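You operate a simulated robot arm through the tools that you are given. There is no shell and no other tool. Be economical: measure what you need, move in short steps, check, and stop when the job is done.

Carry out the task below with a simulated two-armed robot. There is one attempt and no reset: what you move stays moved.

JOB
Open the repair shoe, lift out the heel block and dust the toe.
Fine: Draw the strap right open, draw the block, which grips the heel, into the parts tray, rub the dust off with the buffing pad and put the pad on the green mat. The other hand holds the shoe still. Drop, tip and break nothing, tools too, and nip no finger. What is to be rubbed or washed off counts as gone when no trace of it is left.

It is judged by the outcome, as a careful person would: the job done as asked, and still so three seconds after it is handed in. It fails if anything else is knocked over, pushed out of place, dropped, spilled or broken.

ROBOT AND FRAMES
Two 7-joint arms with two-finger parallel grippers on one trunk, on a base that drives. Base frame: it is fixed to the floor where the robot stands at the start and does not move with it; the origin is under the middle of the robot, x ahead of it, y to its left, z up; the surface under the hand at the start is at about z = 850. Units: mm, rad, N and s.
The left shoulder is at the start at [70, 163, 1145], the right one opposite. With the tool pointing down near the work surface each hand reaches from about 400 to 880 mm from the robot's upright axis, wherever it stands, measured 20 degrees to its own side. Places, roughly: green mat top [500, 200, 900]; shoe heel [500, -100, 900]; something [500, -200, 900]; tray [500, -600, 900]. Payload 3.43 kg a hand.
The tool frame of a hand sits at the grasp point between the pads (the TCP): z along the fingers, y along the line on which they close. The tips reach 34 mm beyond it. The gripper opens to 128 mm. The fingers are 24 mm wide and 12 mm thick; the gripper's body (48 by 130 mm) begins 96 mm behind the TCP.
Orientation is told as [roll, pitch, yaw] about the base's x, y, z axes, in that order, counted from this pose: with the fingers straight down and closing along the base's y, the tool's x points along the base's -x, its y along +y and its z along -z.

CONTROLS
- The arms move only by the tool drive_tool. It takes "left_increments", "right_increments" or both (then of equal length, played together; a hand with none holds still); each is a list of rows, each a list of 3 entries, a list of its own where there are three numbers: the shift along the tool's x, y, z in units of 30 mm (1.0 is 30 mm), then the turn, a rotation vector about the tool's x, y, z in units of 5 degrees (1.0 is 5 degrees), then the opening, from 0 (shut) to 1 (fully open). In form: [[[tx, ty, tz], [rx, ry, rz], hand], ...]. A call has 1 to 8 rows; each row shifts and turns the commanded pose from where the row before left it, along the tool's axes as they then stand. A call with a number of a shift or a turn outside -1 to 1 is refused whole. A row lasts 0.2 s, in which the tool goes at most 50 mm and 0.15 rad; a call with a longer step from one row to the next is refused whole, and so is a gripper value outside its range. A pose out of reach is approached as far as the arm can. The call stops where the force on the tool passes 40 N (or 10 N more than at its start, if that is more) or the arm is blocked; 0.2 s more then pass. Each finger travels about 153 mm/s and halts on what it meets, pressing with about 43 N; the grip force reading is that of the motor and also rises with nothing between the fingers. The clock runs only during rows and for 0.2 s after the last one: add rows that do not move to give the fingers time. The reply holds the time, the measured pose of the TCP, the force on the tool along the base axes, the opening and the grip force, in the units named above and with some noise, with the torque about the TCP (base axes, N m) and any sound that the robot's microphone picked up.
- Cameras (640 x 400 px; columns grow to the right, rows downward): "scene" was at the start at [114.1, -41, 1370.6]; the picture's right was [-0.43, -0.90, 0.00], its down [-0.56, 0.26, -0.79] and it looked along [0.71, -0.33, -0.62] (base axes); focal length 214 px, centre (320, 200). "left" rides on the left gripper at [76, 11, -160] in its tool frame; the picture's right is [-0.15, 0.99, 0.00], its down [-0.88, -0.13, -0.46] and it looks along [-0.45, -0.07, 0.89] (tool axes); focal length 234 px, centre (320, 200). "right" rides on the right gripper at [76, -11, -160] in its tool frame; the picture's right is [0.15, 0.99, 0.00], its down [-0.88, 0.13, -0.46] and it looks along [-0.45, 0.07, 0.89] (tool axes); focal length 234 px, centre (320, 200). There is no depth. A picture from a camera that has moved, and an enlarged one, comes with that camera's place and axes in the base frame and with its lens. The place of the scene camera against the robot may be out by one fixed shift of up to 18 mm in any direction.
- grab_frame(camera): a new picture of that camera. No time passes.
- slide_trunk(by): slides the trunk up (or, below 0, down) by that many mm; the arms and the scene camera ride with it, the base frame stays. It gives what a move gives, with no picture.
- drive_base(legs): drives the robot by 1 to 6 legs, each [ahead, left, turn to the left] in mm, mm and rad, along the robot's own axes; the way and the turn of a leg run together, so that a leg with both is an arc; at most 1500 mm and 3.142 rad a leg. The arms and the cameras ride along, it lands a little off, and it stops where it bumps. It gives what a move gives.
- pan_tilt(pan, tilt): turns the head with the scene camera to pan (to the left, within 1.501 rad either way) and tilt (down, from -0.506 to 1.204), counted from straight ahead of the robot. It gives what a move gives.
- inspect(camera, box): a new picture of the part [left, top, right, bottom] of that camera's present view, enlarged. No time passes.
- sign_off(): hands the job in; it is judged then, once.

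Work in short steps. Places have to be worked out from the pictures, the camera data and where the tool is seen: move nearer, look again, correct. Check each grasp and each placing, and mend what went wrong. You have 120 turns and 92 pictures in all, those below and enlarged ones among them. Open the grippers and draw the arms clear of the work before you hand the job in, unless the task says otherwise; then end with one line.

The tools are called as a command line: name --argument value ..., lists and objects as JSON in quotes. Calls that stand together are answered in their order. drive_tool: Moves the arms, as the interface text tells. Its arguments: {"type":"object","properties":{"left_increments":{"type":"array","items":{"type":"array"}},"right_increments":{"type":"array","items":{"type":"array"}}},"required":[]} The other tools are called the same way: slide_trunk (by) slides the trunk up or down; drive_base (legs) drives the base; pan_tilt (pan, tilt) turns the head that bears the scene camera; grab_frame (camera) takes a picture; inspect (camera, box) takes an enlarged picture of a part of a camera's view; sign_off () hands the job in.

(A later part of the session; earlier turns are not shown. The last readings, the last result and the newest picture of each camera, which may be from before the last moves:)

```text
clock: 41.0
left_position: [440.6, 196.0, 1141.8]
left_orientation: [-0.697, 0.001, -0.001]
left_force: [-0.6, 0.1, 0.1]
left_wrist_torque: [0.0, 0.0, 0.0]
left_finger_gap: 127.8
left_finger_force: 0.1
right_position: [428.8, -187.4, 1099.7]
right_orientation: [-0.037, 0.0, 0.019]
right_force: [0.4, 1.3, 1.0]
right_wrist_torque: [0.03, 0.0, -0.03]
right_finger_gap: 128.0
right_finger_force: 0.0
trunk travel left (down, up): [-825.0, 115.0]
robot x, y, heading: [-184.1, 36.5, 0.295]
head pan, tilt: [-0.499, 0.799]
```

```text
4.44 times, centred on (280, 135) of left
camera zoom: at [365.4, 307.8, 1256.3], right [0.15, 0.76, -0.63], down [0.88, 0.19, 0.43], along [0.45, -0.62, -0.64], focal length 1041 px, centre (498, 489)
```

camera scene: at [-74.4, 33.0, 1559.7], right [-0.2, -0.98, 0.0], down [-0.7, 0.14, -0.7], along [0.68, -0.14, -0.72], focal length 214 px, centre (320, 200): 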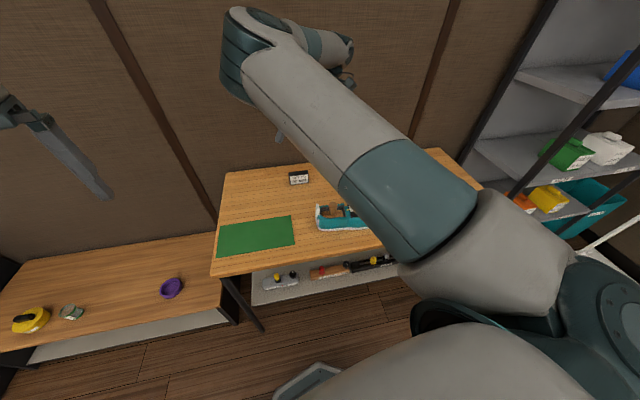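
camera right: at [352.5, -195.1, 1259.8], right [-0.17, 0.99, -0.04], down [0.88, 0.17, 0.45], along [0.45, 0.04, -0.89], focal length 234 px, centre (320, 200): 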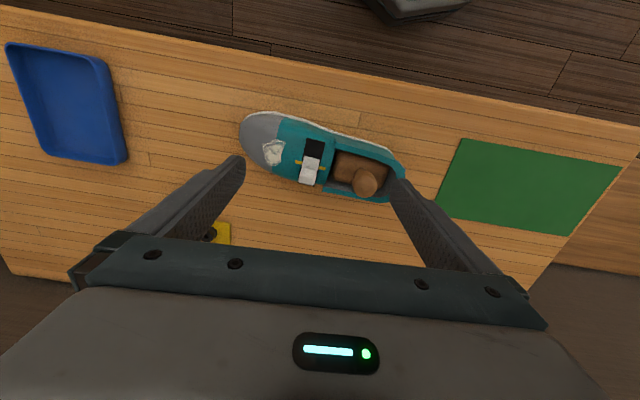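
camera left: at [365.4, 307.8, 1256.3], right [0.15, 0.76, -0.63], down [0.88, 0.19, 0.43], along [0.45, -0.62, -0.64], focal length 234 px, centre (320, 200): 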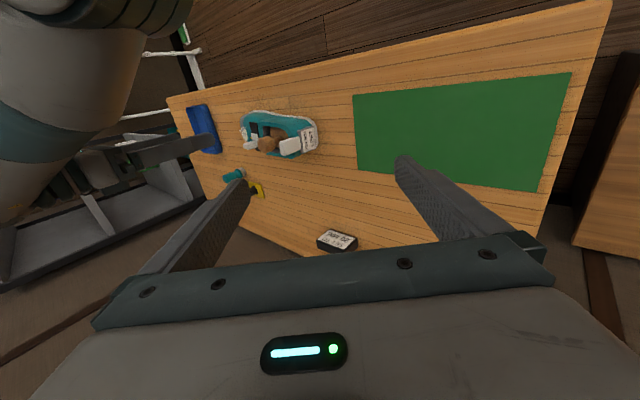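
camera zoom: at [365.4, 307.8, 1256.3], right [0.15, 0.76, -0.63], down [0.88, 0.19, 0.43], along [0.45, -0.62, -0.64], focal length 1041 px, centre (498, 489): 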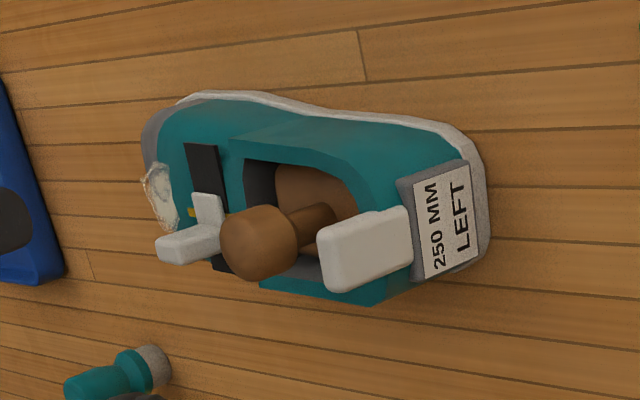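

The heel tab is a sturdy white block at about [472,-57,935], about 35 mm wide in x. I'll turn the left hand to close along x, tilted so it comes from the heel side.

drive_tool --left_increments '[[[0, 0, 0], [1, 0, 0], 1], [[0, 0, 0], [1, 0, 0], 1], [[0, 0, 0], [1, 0, 0], 1], [[0, 0, 0], [0, 0, -1], 1], [[0, 0, 0], [0, 0, -1], 1], [[0, 0, 0], [0, 0, -1], 1], [[0, 0, 0], [0, 0, -1], 1], [[0, 0, 0], [0, 0, -1], 1]]'

drive_tool --left_increments '[[[0, 0, 0], [0, 0, -1], 1], [[0, 0, 0], [0, 0, -1], 1], [[0, 0, 0], [0, 0, -1], 1], [[0, 0, 0], [0, 0, -1], 1], [[0, 0, 0], [0, 0, -1], 1], [[0, 0, 0], [0, 0, -1], 1], [[0, 0, 0], [0, 0, -1], 1], [[0, 0, 0], [0, 0, -1], 1]]'

drive_tool --left_increments '[[[0, 0, 0], [0, 0, -1], 1], [[0, 0, 0], [0, 0, -1], 1], [[0, 0, 0], [0, 0, -1], 1], [[0, 0, 0], [0, 0, -1], 1], [[0, 0, 0], [0, 0, -1], 1]]'

grab_frame --camera "left"

```text
clock: 42.8
left_position: [442.5, 196.3, 1142.9]
left_orientation: [-0.91, 0.355, 0.262]
left_force: [0.1, 0.2, 0.5]
left_wrist_torque: [0.02, -0.01, 0.02]
left_finger_gap: 128.3
left_finger_force: 0.1
right_position: [429.6, -187.1, 1098.3]
right_orientation: [-0.038, 0.0, 0.02]
right_force: [-0.8, -0.2, -0.6]
right_wrist_torque: [0.05, -0.04, -0.02]
right_finger_gap: 128.0
right_finger_force: 0.0
trunk travel left (down, up): [-825.0, 115.0]
robot x, y, heading: [-187.0, 39.3, 0.297]
head pan, tilt: [-0.499, 0.799]
```

```text
clock: 44.6
left_position: [441.9, 195.0, 1140.9]
left_orientation: [-0.538, 0.835, 0.889]
left_force: [0.0, 0.0, 1.3]
left_wrist_torque: [-0.01, 0.02, -0.01]
left_finger_gap: 128.0
left_finger_force: 0.1
right_position: [428.1, -186.1, 1098.9]
right_orientation: [-0.037, -0.001, 0.019]
right_force: [0.7, 0.2, 0.2]
right_wrist_torque: [0.0, -0.03, 0.03]
right_finger_gap: 127.9
right_finger_force: 0.0
trunk travel left (down, up): [-825.0, 115.0]
robot x, y, heading: [-183.4, 41.3, 0.303]
head pan, tilt: [-0.499, 0.799]
```

```text
clock: 45.8
left_position: [441.2, 194.5, 1140.9]
left_orientation: [0.002, 0.957, 1.571]
left_force: [-0.4, 0.1, 0.3]
left_wrist_torque: [-0.01, 0.02, 0.01]
left_finger_gap: 128.0
left_finger_force: 0.1
right_position: [429.3, -186.9, 1098.7]
right_orientation: [-0.039, 0.002, 0.02]
right_force: [0.3, -0.2, 0.0]
right_wrist_torque: [0.02, 0.06, 0.0]
right_finger_gap: 128.2
right_finger_force: 0.0
trunk travel left (down, up): [-825.0, 115.0]
robot x, y, heading: [-185.3, 39.6, 0.292]
head pan, tilt: [-0.499, 0.799]
```

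```text
63 pictures are left
camera left: at [430.6, 282.4, 1295.3], right [-0.99, 0.09, -0.12], down [0.13, 0.88, -0.46], along [0.07, -0.47, -0.88], focal length 234 px, centre (320, 200)
```

left: 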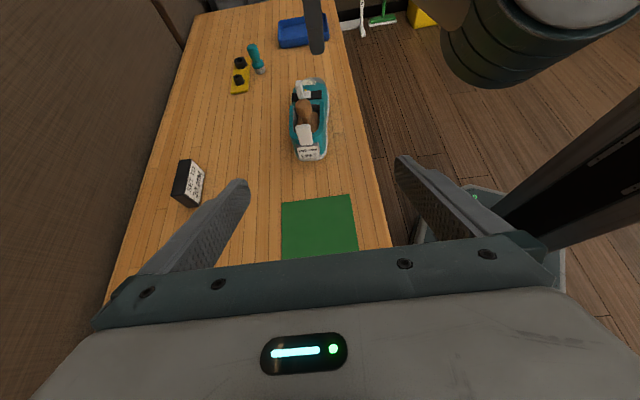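

The tab reads consistently as [478,-57,~945]. I'll approach along the finger direction to about 60 mm short of it.

drive_tool --left_increments '[[[-0.08, -0.155, 1], [0, 0, 0], 0.8], [[-0.08, -0.155, 1], [0, 0, 0], 0.7], [[-0.08, -0.155, 1], [0, 0, 0], 0.6], [[-0.08, -0.155, 1], [0, 0, 0], 0.6], [[-0.08, -0.155, 1], [0, 0, 0], 0.6], [[-0.08, -0.155, 1], [0, 0, 0], 0.6], [[-0.08, -0.155, 1], [0, 0, 0], 0.6], [[-0.08, -0.155, 1], [0, 0, 0], 0.6]]'

grab_frame --camera "left"

grab_frame --camera "right"

```text
clock: 47.6
left_position: [479.2, 8.3, 988.7]
left_orientation: [0.001, 0.955, 1.569]
left_force: [0.6, -0.5, 0.2]
left_wrist_torque: [0.02, -0.01, 0.03]
left_finger_gap: 76.6
left_finger_force: 0.1
right_position: [429.1, -188.5, 1098.2]
right_orientation: [-0.038, 0.001, 0.019]
right_force: [0.4, -0.7, 0.6]
right_wrist_torque: [-0.01, 0.02, -0.04]
right_finger_gap: 128.0
right_finger_force: 0.1
trunk travel left (down, up): [-825.0, 115.0]
robot x, y, heading: [-186.1, 38.2, 0.296]
head pan, tilt: [-0.499, 0.799]
```

```text
62 pictures are left
camera left: at [468.9, 96.3, 1141.2], right [-0.99, 0.09, -0.12], down [0.13, 0.88, -0.46], along [0.07, -0.47, -0.88], focal length 234 px, centre (320, 200)
```

left: 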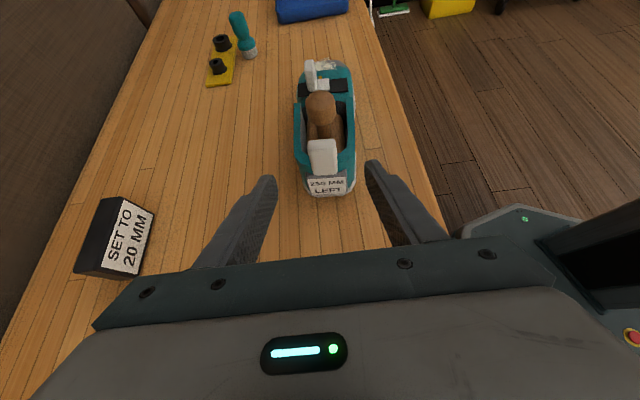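

```text
61 pictures are left
camera right: at [353.3, -195.9, 1259.3], right [-0.17, 0.99, -0.04], down [0.88, 0.16, 0.45], along [0.45, 0.04, -0.89], focal length 234 px, centre (320, 200)
```

right: 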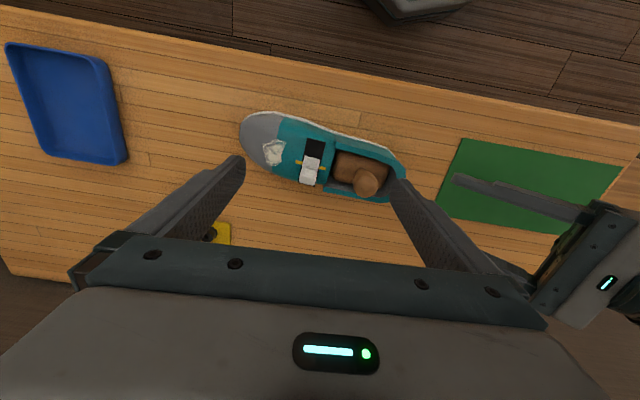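

The tab is well centred between the left fingers. I'll advance 60 mm and close.

drive_tool --left_increments '[[[0.08, 0, 0.5], [0, 0, 0], 0.6], [[0.08, 0, 0.5], [0, 0, 0], 0.6], [[0, 0, 0.5], [0, 0, 0], 0.6], [[0, 0, 0.5], [0, 0, 0], 0.6], [[0, 0, 0], [0, 0, 0], 0.3], [[0, 0, 0], [0, 0, 0], 0.1], [[0, 0, 0], [0, 0, 0], 0.1]]'

grab_frame --camera "left"

```text
clock: 49.2
left_position: [476.7, -42.5, 958.8]
left_orientation: [0.0, 0.955, 1.568]
left_force: [-0.3, -0.2, 0.8]
left_wrist_torque: [-0.1, 0.23, -0.23]
left_finger_gap: 30.3
left_finger_force: 43.4
right_position: [428.8, -188.3, 1098.6]
right_orientation: [-0.04, 0.0, 0.02]
right_force: [-0.6, 0.2, -0.7]
right_wrist_torque: [-0.02, 0.01, -0.03]
right_finger_gap: 128.1
right_finger_force: 0.1
trunk travel left (down, up): [-825.0, 115.0]
robot x, y, heading: [-187.2, 40.2, 0.295]
head pan, tilt: [-0.499, 0.799]
```

```text
60 pictures are left
camera left: at [466.6, 45.0, 1111.6], right [-0.99, 0.09, -0.12], down [0.13, 0.88, -0.46], along [0.07, -0.47, -0.88], focal length 234 px, centre (320, 200)
```

left: 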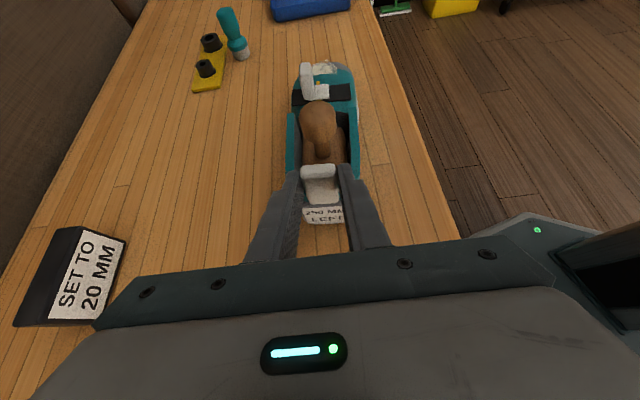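

The heel tab is held at a 30 mm gap. I'll bring the right hand above the strap tab at about [484,-207] and look.

drive_tool --right_increments '[[[-0.46, -0.16, 0.8], [-0.23, 0, 0.1], 0.6], [[-0.46, -0.16, 0.8], [-0.23, 0, 0.1], 0.5], [[-0.46, -0.16, 0.8], [0, 0, 0], 0.45], [[-0.46, -0.16, 0.8], [0, 0, 0], 0.45]]'

grab_frame --camera "right"

grab_frame --camera "left"

```text
clock: 50.2
left_position: [478.5, -43.2, 959.1]
left_orientation: [-0.001, 0.958, 1.569]
left_force: [-0.8, -1.1, -0.2]
left_wrist_torque: [0.01, 0.16, -0.09]
left_finger_gap: 30.1
left_finger_force: 42.8
right_position: [482.8, -208.2, 1000.3]
right_orientation: [0.002, -0.001, 0.003]
right_force: [0.8, -0.4, 0.1]
right_wrist_torque: [0.06, -0.02, 0.03]
right_finger_gap: 57.3
right_finger_force: 0.0
trunk travel left (down, up): [-825.0, 115.0]
robot x, y, heading: [-189.3, 38.6, 0.293]
head pan, tilt: [-0.499, 0.799]
```

```text
59 pictures are left
camera right: at [407.0, -220.4, 1161.5], right [-0.15, 0.99, 0.0], down [0.88, 0.13, 0.46], along [0.45, 0.07, -0.89], focal length 234 px, centre (320, 200)
```

right: 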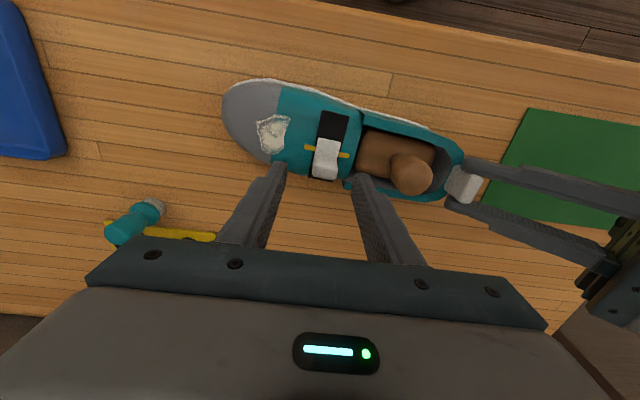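

```text
58 pictures are left
camera left: at [467.3, 44.8, 1111.6], right [-0.99, 0.09, -0.12], down [0.13, 0.88, -0.46], along [0.07, -0.47, -0.88], focal length 234 px, centre (320, 200)
```

left: 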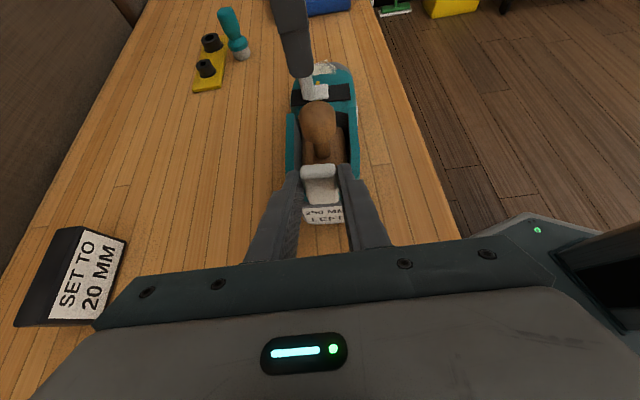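

inspect --camera "right" --box '[250, 90, 410, 190]'

inspect --camera "left" --box '[270, 50, 382, 120]'

```text
4.00 times, centred on (330, 140) of right
camera zoom: at [407.0, -220.4, 1161.5], right [-0.15, 0.99, 0.0], down [0.88, 0.13, 0.46], along [0.45, 0.07, -0.89], focal length 937 px, centre (280, 440)
```

zoom: 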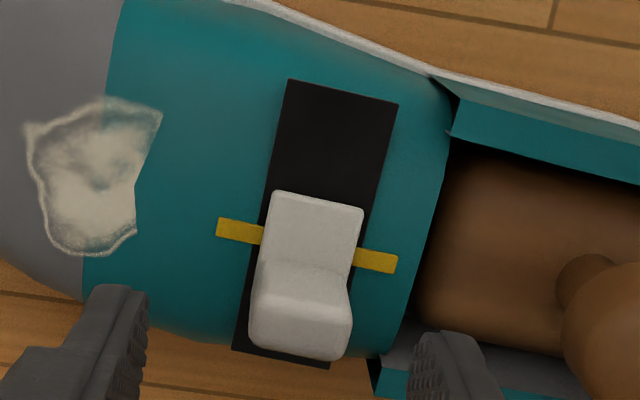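

```text
5.71 times, centred on (326, 85) of left
camera zoom: at [467.3, 44.8, 1111.6], right [-0.99, 0.09, -0.12], down [0.13, 0.88, -0.46], along [0.07, -0.47, -0.88], focal length 1338 px, centre (286, 857)
```

zoom: 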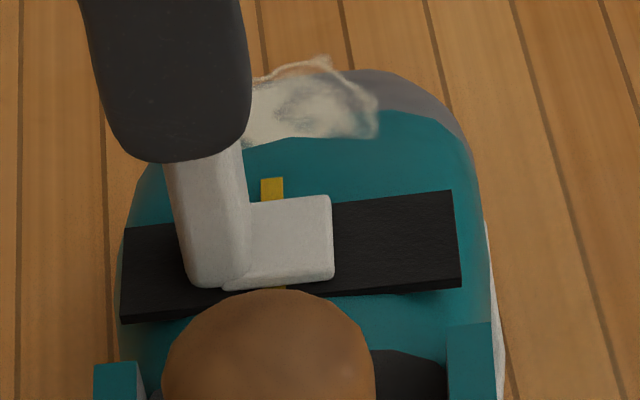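

The paddle stands at about [485,-204], spanning z 925–957, with the track top near 918. I'll descend to TCP z≈962 and close on it.

drive_tool --right_increments '[[[-0.07, 0.13, 0.45], [0, 0, 0], 0.45], [[0, 0, 0.42], [0, 0, 0], 0.45], [[0, 0, 0.4], [0, 0, 0], 0.45], [[0, 0, 0], [0, 0, 0], 0.3], [[0, 0, 0], [0, 0, 0], 0.1], [[0, 0, 0], [0, 0, 0], 0.1]]'

grab_frame --camera "right"

inspect --camera "left" --box '[270, 50, 382, 120]'

```text
clock: 51.6
left_position: [478.8, -42.2, 958.4]
left_orientation: [0.002, 0.956, 1.569]
left_force: [-0.4, 0.6, 0.2]
left_wrist_torque: [-0.11, 0.26, -0.02]
left_finger_gap: 30.2
left_finger_force: 43.5
right_position: [483.6, -202.7, 964.0]
right_orientation: [0.003, 0.0, 0.002]
right_force: [0.3, -0.7, -0.5]
right_wrist_torque: [-0.05, -0.04, -0.28]
right_finger_gap: 23.0
right_finger_force: 42.9
trunk travel left (down, up): [-825.0, 115.0]
robot x, y, heading: [-189.4, 38.9, 0.292]
head pan, tilt: [-0.499, 0.799]
```

```text
55 pictures are left
camera right: at [407.4, -215.4, 1124.0], right [-0.15, 0.99, 0.0], down [0.88, 0.13, 0.46], along [0.45, 0.07, -0.89], focal length 234 px, centre (320, 200)
```

right: 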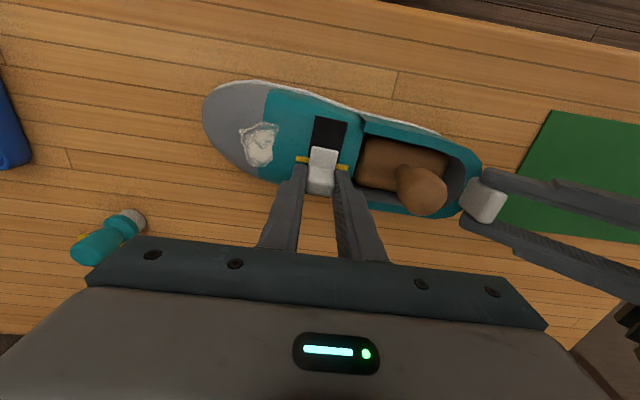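

```text
5.71 times, centred on (326, 85) of left
camera zoom: at [467.0, 44.9, 1111.8], right [-0.99, 0.09, -0.12], down [0.13, 0.88, -0.46], along [0.07, -0.47, -0.88], focal length 1338 px, centre (286, 857)
```

zoom: 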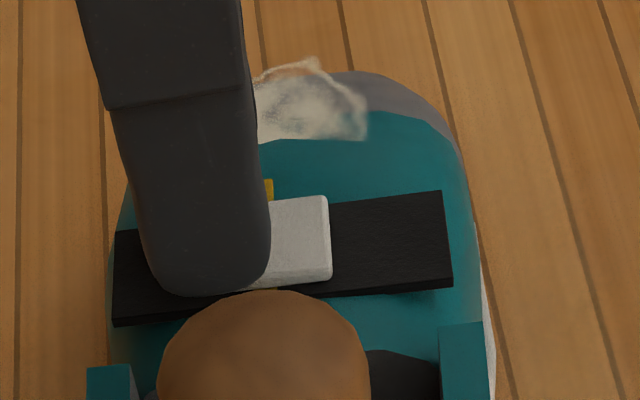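

The paddle is gripped at 23 mm. I'll pull it gently toward the robot and watch the force.

drive_tool --right_increments '[[[0.17, 0, 0], [0, 0, 0], 0.1], [[0.17, 0, 0], [0, 0, 0], 0.1], [[0.17, 0, 0], [0, 0, 0], 0.1], [[0.17, 0, 0], [0, 0, 0], 0.1]]'

inspect --camera "left" --box '[270, 50, 382, 120]'

```text
clock: 52.6
left_position: [476.7, -43.9, 959.5]
left_orientation: [0.001, 0.956, 1.566]
left_force: [-1.8, -5.0, -3.3]
left_wrist_torque: [0.26, 0.28, -0.17]
left_finger_gap: 29.9
left_finger_force: 42.3
right_position: [464.3, -202.6, 964.9]
right_orientation: [0.0, 0.001, 0.002]
right_force: [0.4, 5.9, 7.6]
right_wrist_torque: [0.14, 0.09, -0.36]
right_finger_gap: 22.9
right_finger_force: 43.2
trunk travel left (down, up): [-825.0, 115.0]
robot x, y, heading: [-190.1, 36.6, 0.3]
head pan, tilt: [-0.499, 0.799]
```

```text
5.71 times, centred on (326, 85) of left
camera zoom: at [466.2, 44.9, 1111.8], right [-0.99, 0.09, -0.12], down [0.13, 0.88, -0.46], along [0.07, -0.47, -0.88], focal length 1338 px, centre (286, 857)
```

zoom: 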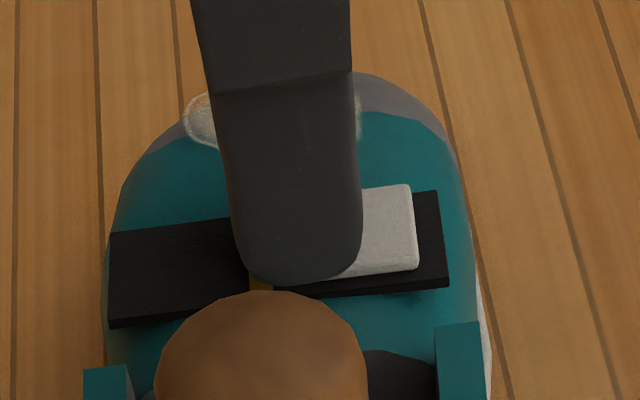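

It slid smoothly for 20 mm, and the slab is still short of the track's end. I'll continue to the stop.

drive_tool --right_increments '[[[0.12, 0.02, -0.02], [0, 0, 0], 0.1], [[0.12, 0, 0], [0, 0, 0], 0.1], [[0.12, 0, 0], [0, 0, 0], 0.1], [[0.12, 0, 0], [0, 0, 0], 0.1], [[0.12, 0, 0], [0, 0, 0], 0.1], [[0.12, 0, 0], [0, 0, 0], 0.1]]'

inspect --camera "left" --box '[270, 50, 382, 120]'

```text
clock: 54.0
left_position: [477.5, -44.5, 959.8]
left_orientation: [0.001, 0.958, 1.568]
left_force: [-14.4, -5.5, 4.5]
left_wrist_torque: [-0.68, 0.47, -1.31]
left_finger_gap: 30.2
left_finger_force: 43.3
right_position: [444.6, -203.7, 964.5]
right_orientation: [0.003, 0.002, 0.001]
right_force: [14.8, 5.5, -5.1]
right_wrist_torque: [-0.06, -0.29, -0.84]
right_finger_gap: 23.1
right_finger_force: 42.6
trunk travel left (down, up): [-825.0, 115.0]
robot x, y, heading: [-191.5, 37.3, 0.296]
head pan, tilt: [-0.499, 0.799]
```

```text
5.71 times, centred on (326, 85) of left
camera zoom: at [466.5, 43.8, 1112.1], right [-0.99, 0.09, -0.12], down [0.13, 0.88, -0.46], along [0.06, -0.47, -0.88], focal length 1338 px, centre (286, 857)
```

zoom: 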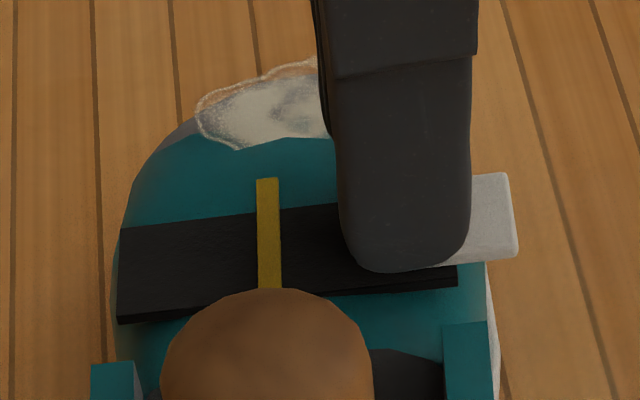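

It has moved about 39 mm, and a 15 N reaction suggests the stop. I'll pull slightly more to confirm.

drive_tool --right_increments '[[[0.07, 0, 0], [0, 0, 0], 0.1], [[0.07, 0, 0], [0, 0, 0], 0.1]]'

```text
clock: 54.6
left_position: [479.1, -44.6, 957.8]
left_orientation: [0.0, 0.957, 1.567]
left_force: [-15.2, -13.0, 4.2]
left_wrist_torque: [-0.82, -0.22, -1.01]
left_finger_gap: 30.3
left_finger_force: 42.7
right_position: [438.7, -201.7, 964.8]
right_orientation: [0.004, 0.001, 0.003]
right_force: [15.4, 12.3, -4.3]
right_wrist_torque: [0.12, 0.39, -0.83]
right_finger_gap: 23.4
right_finger_force: 42.7
trunk travel left (down, up): [-825.0, 115.0]
robot x, y, heading: [-191.2, 35.2, 0.299]
head pan, tilt: [-0.499, 0.799]
```

It moved 5 mm more at the same force; I'll look to see whether the slider or the shoe is moving.

inspect --camera "left" --box '[270, 50, 382, 120]'

grab_frame --camera "right"

```text
5.71 times, centred on (326, 85) of left
camera zoom: at [466.7, 43.8, 1112.1], right [-0.99, 0.09, -0.12], down [0.13, 0.88, -0.46], along [0.07, -0.47, -0.88], focal length 1338 px, centre (286, 857)
```

zoom: 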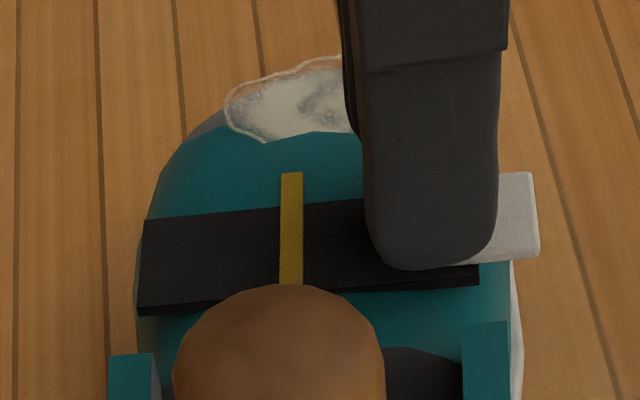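

```text
50 pictures are left
camera right: at [363.2, -214.7, 1124.7], right [-0.15, 0.99, 0.0], down [0.88, 0.13, 0.46], along [0.45, 0.07, -0.89], focal length 234 px, centre (320, 200)
```

right: 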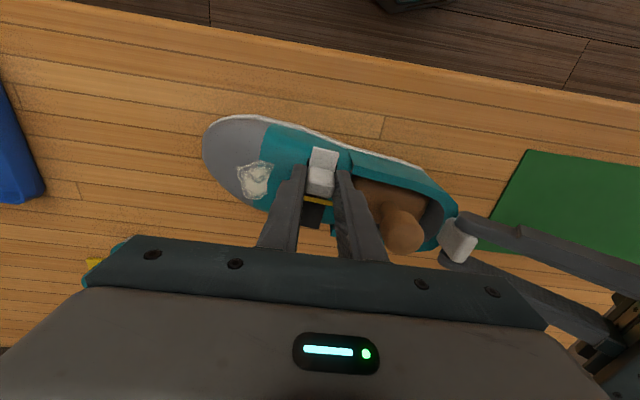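

The slider is at its stop; the extra movement was the shoe swivelling slightly in the grip. I'll release the strap tab, rise, and check.

drive_tool --right_increments '[[[-0.1, 0, 0], [0, 0, 0], 0.1], [[0, 0, 0], [0, 0, 0], 0.4], [[0, 0, 0], [0, 0, 0], 0.45], [[0, 0, -0.8], [0, 0, 0], 0.45], [[0, 0, -1], [0, 0, 0], 0.45], [[0, 0, -1], [0, 0, 0], 0.45], [[0, 0, 0], [0, 0, 0], 0.45]]'

grab_frame --camera "right"

inspect --camera "left" --box '[240, 40, 400, 240]'

```text
clock: 56.2
left_position: [478.9, -42.7, 958.4]
left_orientation: [-0.001, 0.957, 1.567]
left_force: [0.0, 0.8, 0.1]
left_wrist_torque: [0.26, 0.17, -0.13]
left_finger_gap: 29.9
left_finger_force: 43.4
right_position: [440.5, -202.4, 1047.7]
right_orientation: [0.002, 0.0, 0.002]
right_force: [0.1, -0.7, -0.7]
right_wrist_torque: [0.01, 0.0, -0.02]
right_finger_gap: 57.7
right_finger_force: 0.0
trunk travel left (down, up): [-825.0, 115.0]
robot x, y, heading: [-190.3, 39.1, 0.294]
head pan, tilt: [-0.499, 0.799]
```

```text
49 pictures are left
camera right: at [365.6, -214.9, 1206.8], right [-0.15, 0.99, 0.0], down [0.88, 0.13, 0.46], along [0.45, 0.07, -0.89], focal length 234 px, centre (320, 200)
```

right: 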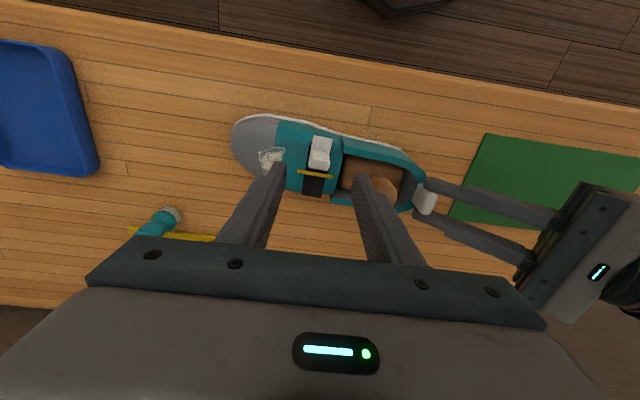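

```text
2.00 times, centred on (320, 140) of left
camera zoom: at [466.8, 44.8, 1111.5], right [-0.99, 0.09, -0.12], down [0.13, 0.88, -0.46], along [0.07, -0.47, -0.88], focal length 468 px, centre (320, 320)
```

zoom: 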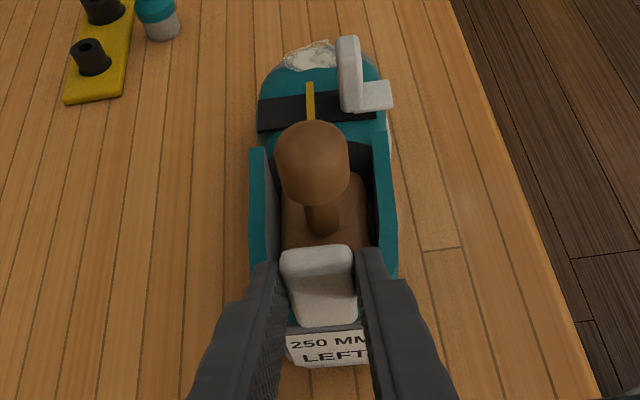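

The strap is fully open. Next is the block's knob at about [477,-125,950]; I'll bring the right hand above it.

drive_tool --right_increments '[[[-0.3, 0.65, 0], [0, 0, 0], 0.5], [[-0.3, 0.65, 0], [0, 0, 0], 0.5], [[-0.3, 0.65, 0.3], [0, 0, 0], 0.5], [[-0.3, 0.65, 0.5], [0, 0, 0], 0.5]]'

grab_frame --camera "right"

inspect --camera "left" --box '[240, 40, 400, 140]'

```text
clock: 57.2
left_position: [479.2, -42.0, 958.4]
left_orientation: [-0.001, 0.956, 1.569]
left_force: [-0.3, 0.6, -0.1]
left_wrist_torque: [0.28, 0.08, -0.01]
left_finger_gap: 29.7
left_finger_force: 43.1
right_position: [484.2, -131.3, 1029.1]
right_orientation: [0.003, -0.015, -0.012]
right_force: [0.3, 0.4, 0.5]
right_wrist_torque: [-0.04, 0.02, 0.03]
right_finger_gap: 63.8
right_finger_force: 0.1
trunk travel left (down, up): [-825.0, 115.0]
robot x, y, heading: [-186.6, 35.1, 0.294]
head pan, tilt: [-0.499, 0.799]
```

```text
47 pictures are left
camera right: at [405.5, -142.3, 1188.8], right [-0.14, 0.99, 0.0], down [0.88, 0.12, 0.47], along [0.46, 0.06, -0.88], focal length 234 px, centre (320, 200)
```

right: 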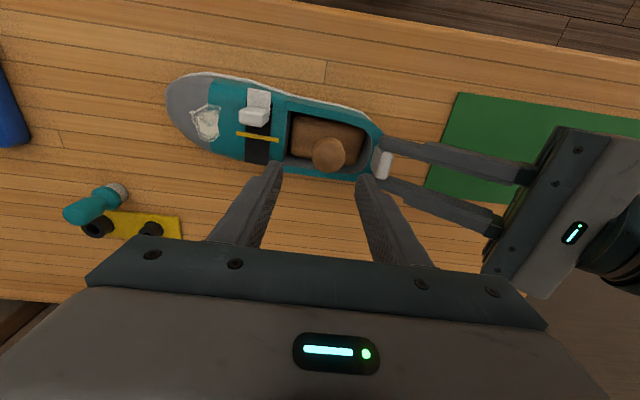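

```text
4.00 times, centred on (320, 90) of left
camera zoom: at [467.3, 44.9, 1111.5], right [-0.99, 0.09, -0.12], down [0.13, 0.88, -0.46], along [0.07, -0.47, -0.88], focal length 937 px, centre (320, 640)
```

zoom: 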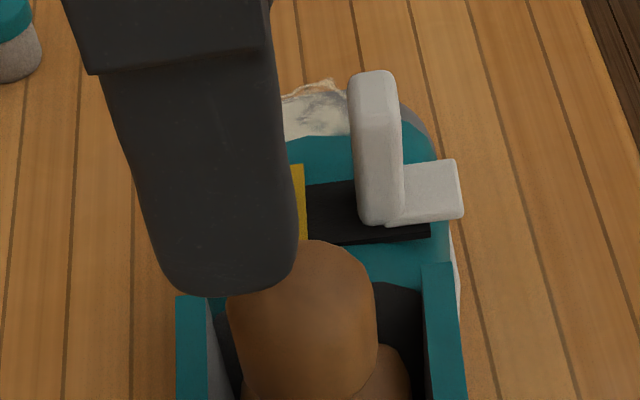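

Triangulated again, the knob is at [476,-125,950], about 36 mm across. I'll descend around it and close.

drive_tool --right_increments '[[[0.14, 0.1, 0.6], [0, 0, 0], 0.5], [[0.13, 0.11, 0.6], [0, 0, 0], 0.5], [[0, 0, 0.6], [0, 0, 0], 0.5], [[0, 0, 0.6], [0, 0, 0], 0.5], [[0, 0, 0], [0, 0, 0], 0.3], [[0, 0, 0], [0, 0, 0], 0.1], [[0, 0, 0], [0, 0, 0], 0.1]]'

grab_frame --camera "right"

grab_frame --camera "left"

```text
clock: 57.9
left_position: [477.5, -41.8, 959.5]
left_orientation: [-0.002, 0.954, 1.572]
left_force: [-3.5, 2.2, 7.3]
left_wrist_torque: [0.42, 0.28, -0.23]
left_finger_gap: 29.8
left_finger_force: 42.6
right_position: [483.4, -143.0, 1003.4]
right_orientation: [-0.002, -0.046, -0.039]
right_force: [-1.1, 0.0, 0.6]
right_wrist_torque: [-0.03, 0.04, 0.01]
right_finger_gap: 64.0
right_finger_force: 0.0
trunk travel left (down, up): [-825.0, 115.0]
robot x, y, heading: [-186.2, 40.2, 0.298]
head pan, tilt: [-0.499, 0.799]
stopped in row 3 (right hand): the force on the tool passed its limit at 59 N (the readings are from after the stop); the commanded pose is now the measured one
```

```text
45 pictures are left
camera right: at [399.4, -152.1, 1159.9], right [-0.11, 0.99, -0.01], down [0.86, 0.1, 0.49], along [0.49, 0.05, -0.87], focal length 234 px, centre (320, 200)
```

right: 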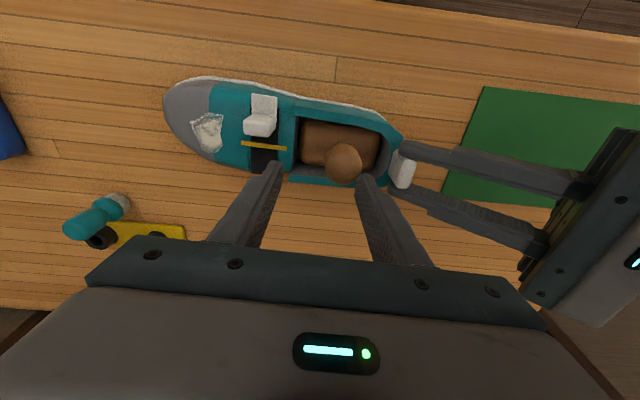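

```text
44 pictures are left
camera left: at [466.2, 45.0, 1111.6], right [-0.99, 0.08, -0.12], down [0.13, 0.88, -0.46], along [0.07, -0.47, -0.88], focal length 234 px, centre (320, 200)
```

left: 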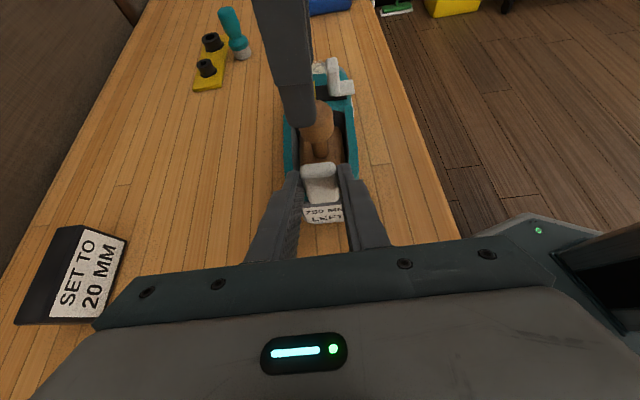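

Something touched the right hand above the shoe. I'll look from the scene camera before continuing.

grab_frame --camera "scene"

```text
43 pictures are left
camera scene: at [-75.8, 33.0, 1559.8], right [-0.2, -0.98, 0.0], down [-0.7, 0.15, -0.7], along [0.68, -0.14, -0.72], focal length 214 px, centre (320, 200)
```

scene: 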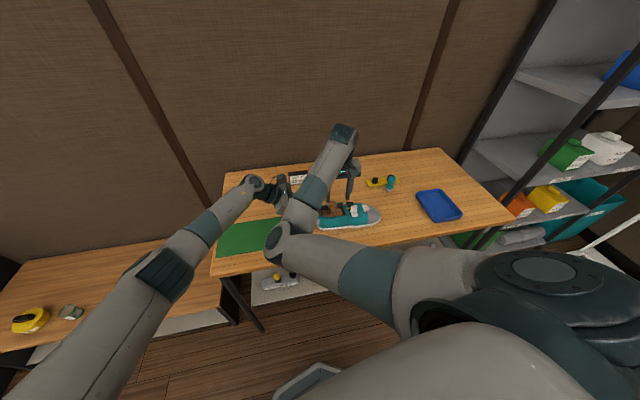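

It was not the left arm: the right arm hit its reach limit and drifted, so a fingertip came down on the knob's shoulder. I'll rise, then tilt the right hand (fingers pointing left-down, closing along x), which keeps the wrist in comfortable reach.

drive_tool --right_increments '[[[0, 0, -0.7], [0, 0.2, -0.2], 0.5], [[0, -0.5, -1], [0, 0.3, -0.2], 0.5], [[0, -1, -1], [0, 0, 0], 0.5], [[0, -0.5, 0], [-1, 0, 0], 0.5], [[0, 0, 0], [-1, 0, 0], 0.5], [[0, 0, 0], [-1, 0, 0], 0.5], [[0, 0, 0], [-1, 0, 0], 0.5], [[0, 0, 0], [-1, 0, 0], 0.5]]'

drive_tool --right_increments '[[[0, 0, 0], [-1, 0, 0], 0.5], [[0, 0, 0], [-1, 0, 0], 0.5], [[0, 0, 0], [-1, 0, 0], 0.5], [[0, 0, 0], [0, 0, 1], 0.5], [[0, 0, 0], [0, 0, 1], 0.5], [[0, 0, 0], [0, 0, 1], 0.5], [[0, 0, 0], [0, 0, 1], 0.5], [[0, 0, 0], [0, 0, 1], 0.5]]'

drive_tool --right_increments '[[[0, 0, 0], [0, 0, 1], 0.5], [[0, 0, 0], [0, 0, 1], 0.5], [[0, 0, 0], [0, 0, 1], 0.5], [[0, 0, 0], [0, 0, 1], 0.5], [[0, 0, 0], [0, 0, 1], 0.5], [[0, 0, 0], [0, 0, 1], 0.5], [[0, 0, 0], [0, 0, 1], 0.5], [[0, 0, 0], [0, 0, 1], 0.5]]'

```text
clock: 59.7
left_position: [479.4, -42.3, 959.0]
left_orientation: [-0.003, 0.954, 1.57]
left_force: [2.2, -1.7, 11.6]
left_wrist_torque: [-0.49, 0.17, -0.07]
left_finger_gap: 29.6
left_finger_force: 42.9
right_position: [480.5, -200.1, 1081.7]
right_orientation: [0.437, 0.002, 0.001]
right_force: [-0.9, -0.2, -0.1]
right_wrist_torque: [-0.02, 0.0, -0.01]
right_finger_gap: 64.0
right_finger_force: 0.1
trunk travel left (down, up): [-825.0, 115.0]
robot x, y, heading: [-187.8, 35.5, 0.295]
head pan, tilt: [-0.499, 0.799]
```

```text
clock: 61.5
left_position: [478.5, -42.5, 959.2]
left_orientation: [-0.004, 0.953, 1.572]
left_force: [2.7, -1.3, 16.1]
left_wrist_torque: [-0.25, -0.01, -0.02]
left_finger_gap: 29.5
left_finger_force: 43.1
right_position: [480.0, -201.9, 1083.6]
right_orientation: [0.649, 0.278, -0.345]
right_force: [-1.1, -0.3, -0.8]
right_wrist_torque: [0.0, 0.0, 0.01]
right_finger_gap: 64.1
right_finger_force: 0.0
trunk travel left (down, up): [-825.0, 115.0]
robot x, y, heading: [-187.3, 37.3, 0.296]
head pan, tilt: [-0.499, 0.799]
```

```text
clock: 63.3
left_position: [478.7, -43.1, 959.1]
left_orientation: [-0.005, 0.956, 1.571]
left_force: [3.4, -0.4, 16.3]
left_wrist_torque: [-0.4, -0.04, -0.01]
left_finger_gap: 29.3
left_finger_force: 42.9
right_position: [480.0, -200.6, 1083.6]
right_orientation: [0.337, 0.624, -1.025]
right_force: [0.4, -0.2, 0.2]
right_wrist_torque: [0.0, -0.01, 0.03]
right_finger_gap: 63.9
right_finger_force: 0.1
trunk travel left (down, up): [-825.0, 115.0]
robot x, y, heading: [-187.5, 39.2, 0.287]
head pan, tilt: [-0.499, 0.799]
```

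Orientation is working well. I'll finish the turn and check the left hand, whose vertical load has crept up to 16 N.

drive_tool --right_increments '[[[0, 0, 0], [0, 0, 1], 0.5], [[0, 0, 0], [0, 0, 1], 0.5], [[0, 0, 0], [0, 0, 1], 0.5], [[0, 0, 0], [0, 0, 1], 0.5], [[0, 0, 0], [0, 0, 1], 0.5]]'

grab_frame --camera "left"

grab_frame --camera "right"

```text
clock: 64.5
left_position: [476.9, -42.3, 958.6]
left_orientation: [-0.005, 0.954, 1.571]
left_force: [-2.2, 1.1, 15.2]
left_wrist_torque: [-0.26, 0.13, -0.17]
left_finger_gap: 29.2
left_finger_force: 42.9
right_position: [464.5, -192.8, 1087.8]
right_orientation: [0.289, 0.645, -1.108]
right_force: [0.5, -0.5, 0.8]
right_wrist_torque: [-0.04, -0.01, 0.03]
right_finger_gap: 63.9
right_finger_force: 0.2
right hand out of reach, approached as far as the arm can: row 1, 2, 3, 4, 5
trunk travel left (down, up): [-825.0, 115.0]
robot x, y, heading: [-188.5, 36.3, 0.292]
head pan, tilt: [-0.499, 0.799]
```

```text
42 pictures are left
camera left: at [465.8, 45.2, 1111.3], right [-0.99, 0.08, -0.12], down [0.13, 0.88, -0.46], along [0.07, -0.47, -0.88], focal length 234 px, centre (320, 200)
```

left: 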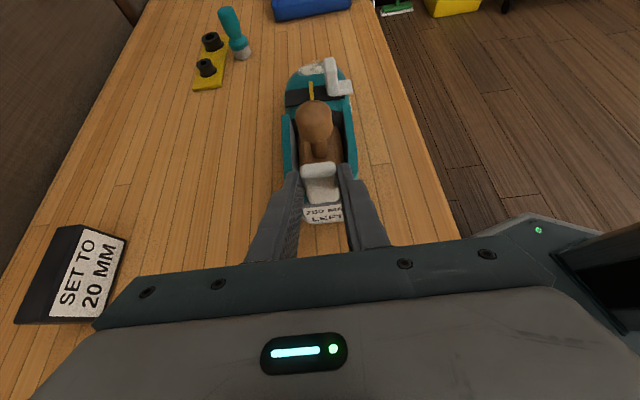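

```text
41 pictures are left
camera right: at [427.3, -244.2, 1252.6], right [0.87, 0.38, 0.31], down [0.44, -0.89, -0.15], along [0.22, 0.27, -0.94], focal length 234 px, centre (320, 200)
```

right: 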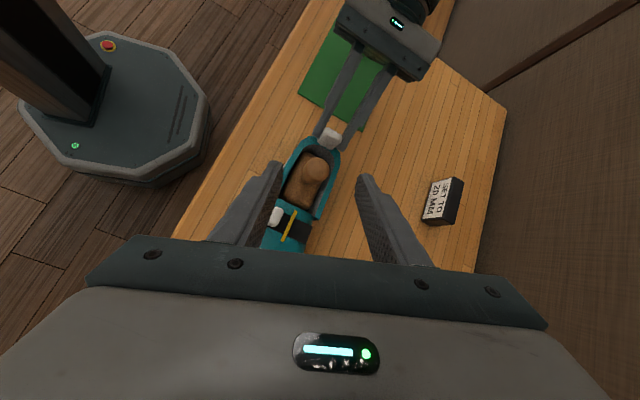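

The turn is limited at about 60°, which is fine for a round knob. I'll step back to the last comfortable orientation, ease the left hand up 2 mm, and go to a pre-grasp pose behind the knob.

drive_tool --right_increments '[[[0, 0, 0], [0, 0, -1], 0.55], [[0, 0, 0], [0, 0, -1], 0.55], [[0, 0, 0], [0, 0, -1], 0.55], [[0, 0, 0], [0, 0, -1], 0.55], [[0, 0, 0], [0, 0, -1], 0.55], [[-0.21, -0.16, 0.79], [0, 0, 0], 0.55], [[-0.21, -0.16, 0.79], [0, 0, 0], 0.55], [[-0.21, -0.15, 0.78], [0, 0, 0], 0.55]]' --left_increments '[[[0.055, 0, -0.039], [0, 0, 0], 0.1], [[0, 0, 0], [0, 0, 0], 0.1], [[0, 0, 0], [0, 0, 0], 0.1], [[0, 0, 0], [0, 0, 0], 0.1], [[0, 0, 0], [0, 0, 0], 0.1], [[0, 0, 0], [0, 0, 0], 0.1], [[0, 0, 0], [0, 0, 0], 0.1], [[0, 0, 0], [0, 0, 0], 0.1]]'

grab_frame --camera "right"

grab_frame --camera "left"

```text
clock: 66.3
left_position: [479.8, -43.2, 958.4]
left_orientation: [0.0, 0.955, 1.574]
left_force: [0.0, 0.3, -2.2]
left_wrist_torque: [0.48, -0.03, 0.01]
left_finger_gap: 29.4
left_finger_force: 42.8
right_position: [470.6, -166.8, 1016.1]
right_orientation: [0.542, 0.468, -0.636]
right_force: [0.1, -0.9, 0.8]
right_wrist_torque: [-0.01, 0.02, 0.02]
right_finger_gap: 70.3
right_finger_force: 0.0
trunk travel left (down, up): [-825.0, 115.0]
robot x, y, heading: [-187.7, 40.0, 0.3]
head pan, tilt: [-0.499, 0.799]
```

```text
40 pictures are left
camera right: at [409.5, -237.3, 1167.9], right [0.58, 0.62, 0.52], down [0.72, -0.69, 0.01], along [0.37, 0.37, -0.85], focal length 234 px, centre (320, 200)
```

right: 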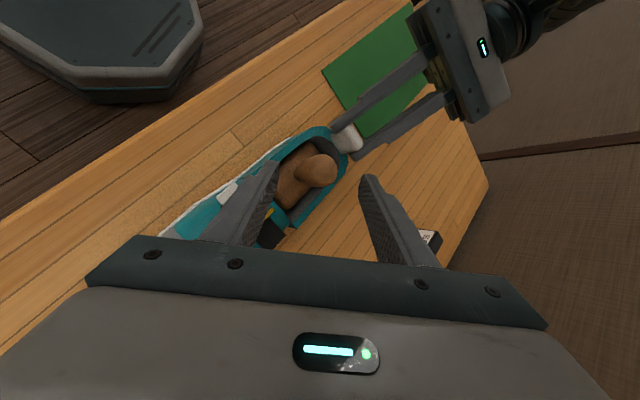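

```text
39 pictures are left
camera left: at [467.9, 44.9, 1111.9], right [-0.99, 0.08, -0.12], down [0.13, 0.88, -0.45], along [0.07, -0.47, -0.88], focal length 234 px, centre (320, 200)
```

left: 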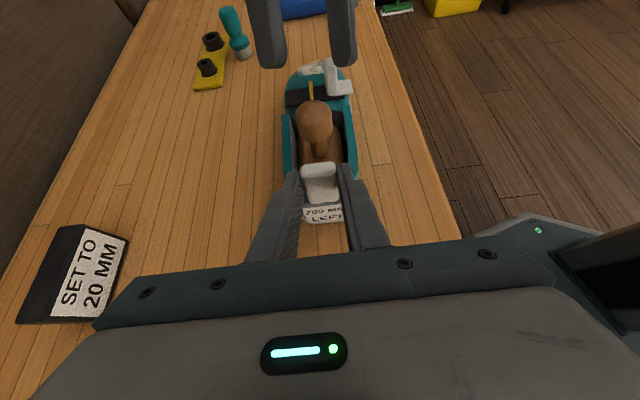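

The knob now triangulates to [478,-124,954]. I'll turn 20° further back to clear the strap tab and line up with it.

drive_tool --right_increments '[[[0, 0, 0], [0, 0, 1], 0.55], [[0, 0, 0], [0, 0, 1], 0.55], [[0, 0, 0], [0, 0, 1], 0.55], [[0, 0, 0], [0, 0, 1], 0.55], [[-0.32, 0.12, 0.33], [0, 0, 0], 0.55]]'

grab_frame --camera "right"

```text
clock: 67.5
left_position: [479.8, -43.1, 959.2]
left_orientation: [0.002, 0.955, 1.574]
left_force: [-0.2, -0.7, -1.5]
left_wrist_torque: [0.52, 0.02, -0.04]
left_finger_gap: 29.4
left_finger_force: 43.2
right_position: [479.7, -164.5, 1004.6]
right_orientation: [0.349, 0.619, -1.006]
right_force: [0.1, 0.0, -0.2]
right_wrist_torque: [0.03, 0.04, 0.05]
right_finger_gap: 70.5
right_finger_force: 0.0
trunk travel left (down, up): [-825.0, 115.0]
robot x, y, heading: [-186.5, 39.1, 0.297]
head pan, tilt: [-0.499, 0.799]
```

```text
38 pictures are left
camera right: at [436.3, -220.7, 1167.9], right [0.83, 0.43, 0.36], down [0.5, -0.85, -0.13], along [0.25, 0.29, -0.92], focal length 234 px, centre (320, 200)
```

right: 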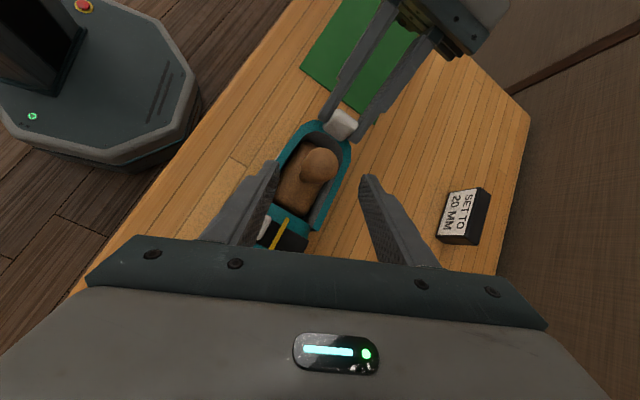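

The knob is centred between the fingers. I'll advance 45 mm, keeping the tips above the rim, and close.

drive_tool --right_increments '[[[0, -0.07, 0.5], [0, 0, 0], 0.5], [[0, 0, 0.5], [0, 0, 0], 0.5], [[0, 0, 0.5], [0, 0, 0], 0.5], [[0, 0, 0], [0, 0, 0], 0.3], [[0, 0, 0], [0, 0, 0], 0.15], [[0, 0, 0], [0, 0, 0], 0.15]]'

grab_frame --camera "right"

inspect --camera "left" --box '[240, 20, 400, 220]'

```text
clock: 68.9
left_position: [478.2, -43.2, 958.9]
left_orientation: [0.001, 0.955, 1.572]
left_force: [-14.8, -2.3, -2.1]
left_wrist_torque: [0.81, -0.43, -0.7]
left_finger_gap: 29.5
left_finger_force: 42.8
right_position: [476.0, -135.9, 969.5]
right_orientation: [0.351, 0.617, -1.003]
right_force: [14.8, 2.6, 1.3]
right_wrist_torque: [-0.21, 0.26, -0.66]
right_finger_gap: 38.3
right_finger_force: 42.9
trunk travel left (down, up): [-825.0, 115.0]
robot x, y, heading: [-187.6, 37.6, 0.299]
head pan, tilt: [-0.499, 0.799]
```

```text
37 pictures are left
camera right: at [433.4, -191.6, 1133.2], right [0.83, 0.43, 0.36], down [0.5, -0.86, -0.13], along [0.26, 0.29, -0.92], focal length 234 px, centre (320, 200)
```

right: 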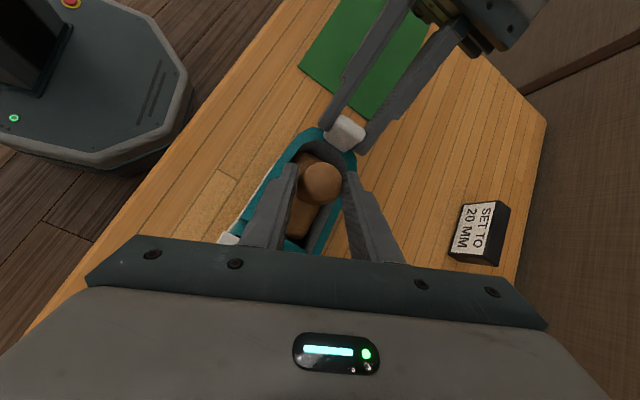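

```text
2.00 times, centred on (320, 120) of left
camera zoom: at [466.8, 44.2, 1112.0], right [-0.99, 0.08, -0.12], down [0.13, 0.88, -0.46], along [0.07, -0.47, -0.88], focal length 468 px, centre (320, 360)
```

zoom: 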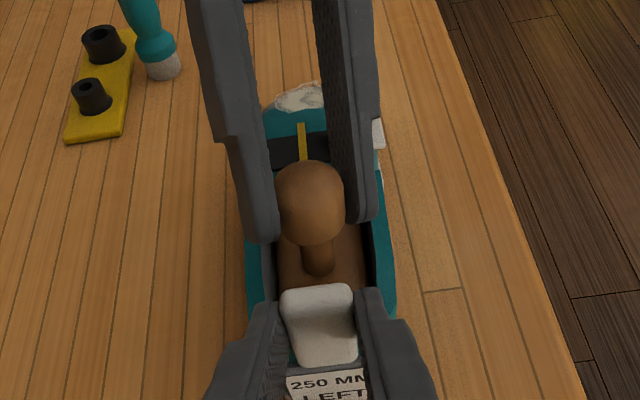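

The knob is held at a 38 mm gap. I'll relieve the sideways load and start lifting straight up slowly.

drive_tool --right_increments '[[[0, 0.13, 0], [0, 0, 0], 0.15], [[0.08, 0.035, -0.1], [0, 0, 0], 0.15], [[0.08, 0.035, -0.1], [0, 0, 0], 0.15], [[0.08, 0.035, -0.1], [0, 0, 0], 0.15], [[0.08, 0.035, -0.1], [0, 0, 0], 0.15], [[0, 0, 0], [0, 0, 0], 0.15]]'

inspect --camera "left" --box '[240, 20, 400, 220]'

```text
clock: 70.3
left_position: [480.7, -43.2, 959.8]
left_orientation: [-0.004, 0.954, 1.572]
left_force: [16.2, 2.2, 3.5]
left_wrist_torque: [0.21, -1.2, 0.94]
left_finger_gap: 29.6
left_finger_force: 43.6
right_position: [479.5, -135.5, 985.0]
right_orientation: [0.345, 0.62, -1.006]
right_force: [-15.1, -1.7, -7.3]
right_wrist_torque: [-0.36, 1.65, 0.48]
right_finger_gap: 35.5
right_finger_force: 42.2
trunk travel left (down, up): [-825.0, 115.0]
robot x, y, heading: [-182.6, 40.3, 0.292]
head pan, tilt: [-0.499, 0.799]
```

```text
2.00 times, centred on (320, 120) of left
camera zoom: at [468.2, 45.4, 1113.1], right [-0.99, 0.08, -0.12], down [0.13, 0.88, -0.46], along [0.07, -0.47, -0.88], focal length 468 px, centre (320, 360)
```

zoom: 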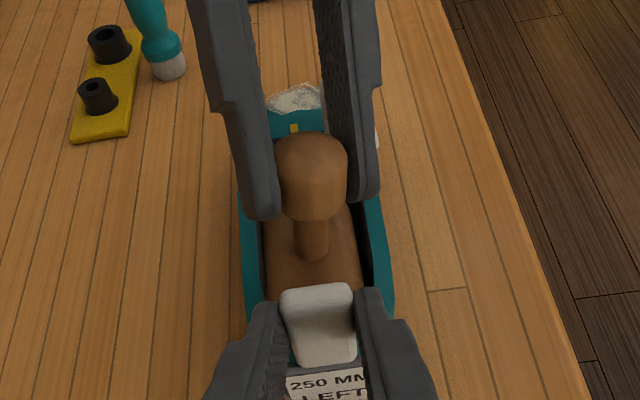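

The block is coming up with the hand. I'll ease off the side load and continue lifting.

drive_tool --right_increments '[[[0, -0.08, 0], [0, 0, 0], 0.1], [[0.1, 0.045, -0.13], [0, 0, 0], 0.1], [[0.1, 0.045, -0.13], [0, 0, 0], 0.1], [[0.1, 0.045, -0.13], [0, 0, 0], 0.1], [[0.1, 0.045, -0.13], [0, 0, 0], 0.1], [[0, 0, 0], [0, 0, 0], 0.1]]'

inspect --camera "left" --box '[240, 20, 400, 220]'

```text
clock: 71.7
left_position: [479.6, -41.9, 959.1]
left_orientation: [0.002, 0.954, 1.576]
left_force: [12.1, 1.7, 6.4]
left_wrist_torque: [-0.58, -0.58, 0.81]
left_finger_gap: 29.4
left_finger_force: 42.6
right_position: [476.1, -135.8, 1005.8]
right_orientation: [0.349, 0.619, -1.007]
right_force: [-12.5, -2.1, -7.0]
right_wrist_torque: [-0.38, 1.33, 0.37]
right_finger_gap: 35.6
right_finger_force: 43.2
trunk travel left (down, up): [-825.0, 115.0]
robot x, y, heading: [-189.0, 40.2, 0.3]
head pan, tilt: [-0.499, 0.799]
```

```text
2.00 times, centred on (320, 120) of left
camera zoom: at [467.6, 45.1, 1112.3], right [-0.99, 0.08, -0.12], down [0.13, 0.88, -0.46], along [0.07, -0.47, -0.88], focal length 468 px, centre (320, 360)
```

zoom: 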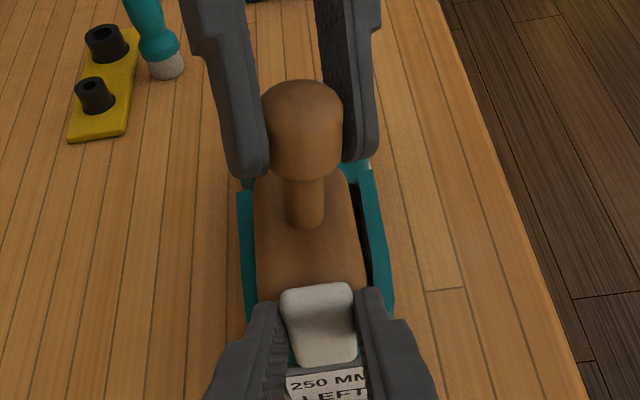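

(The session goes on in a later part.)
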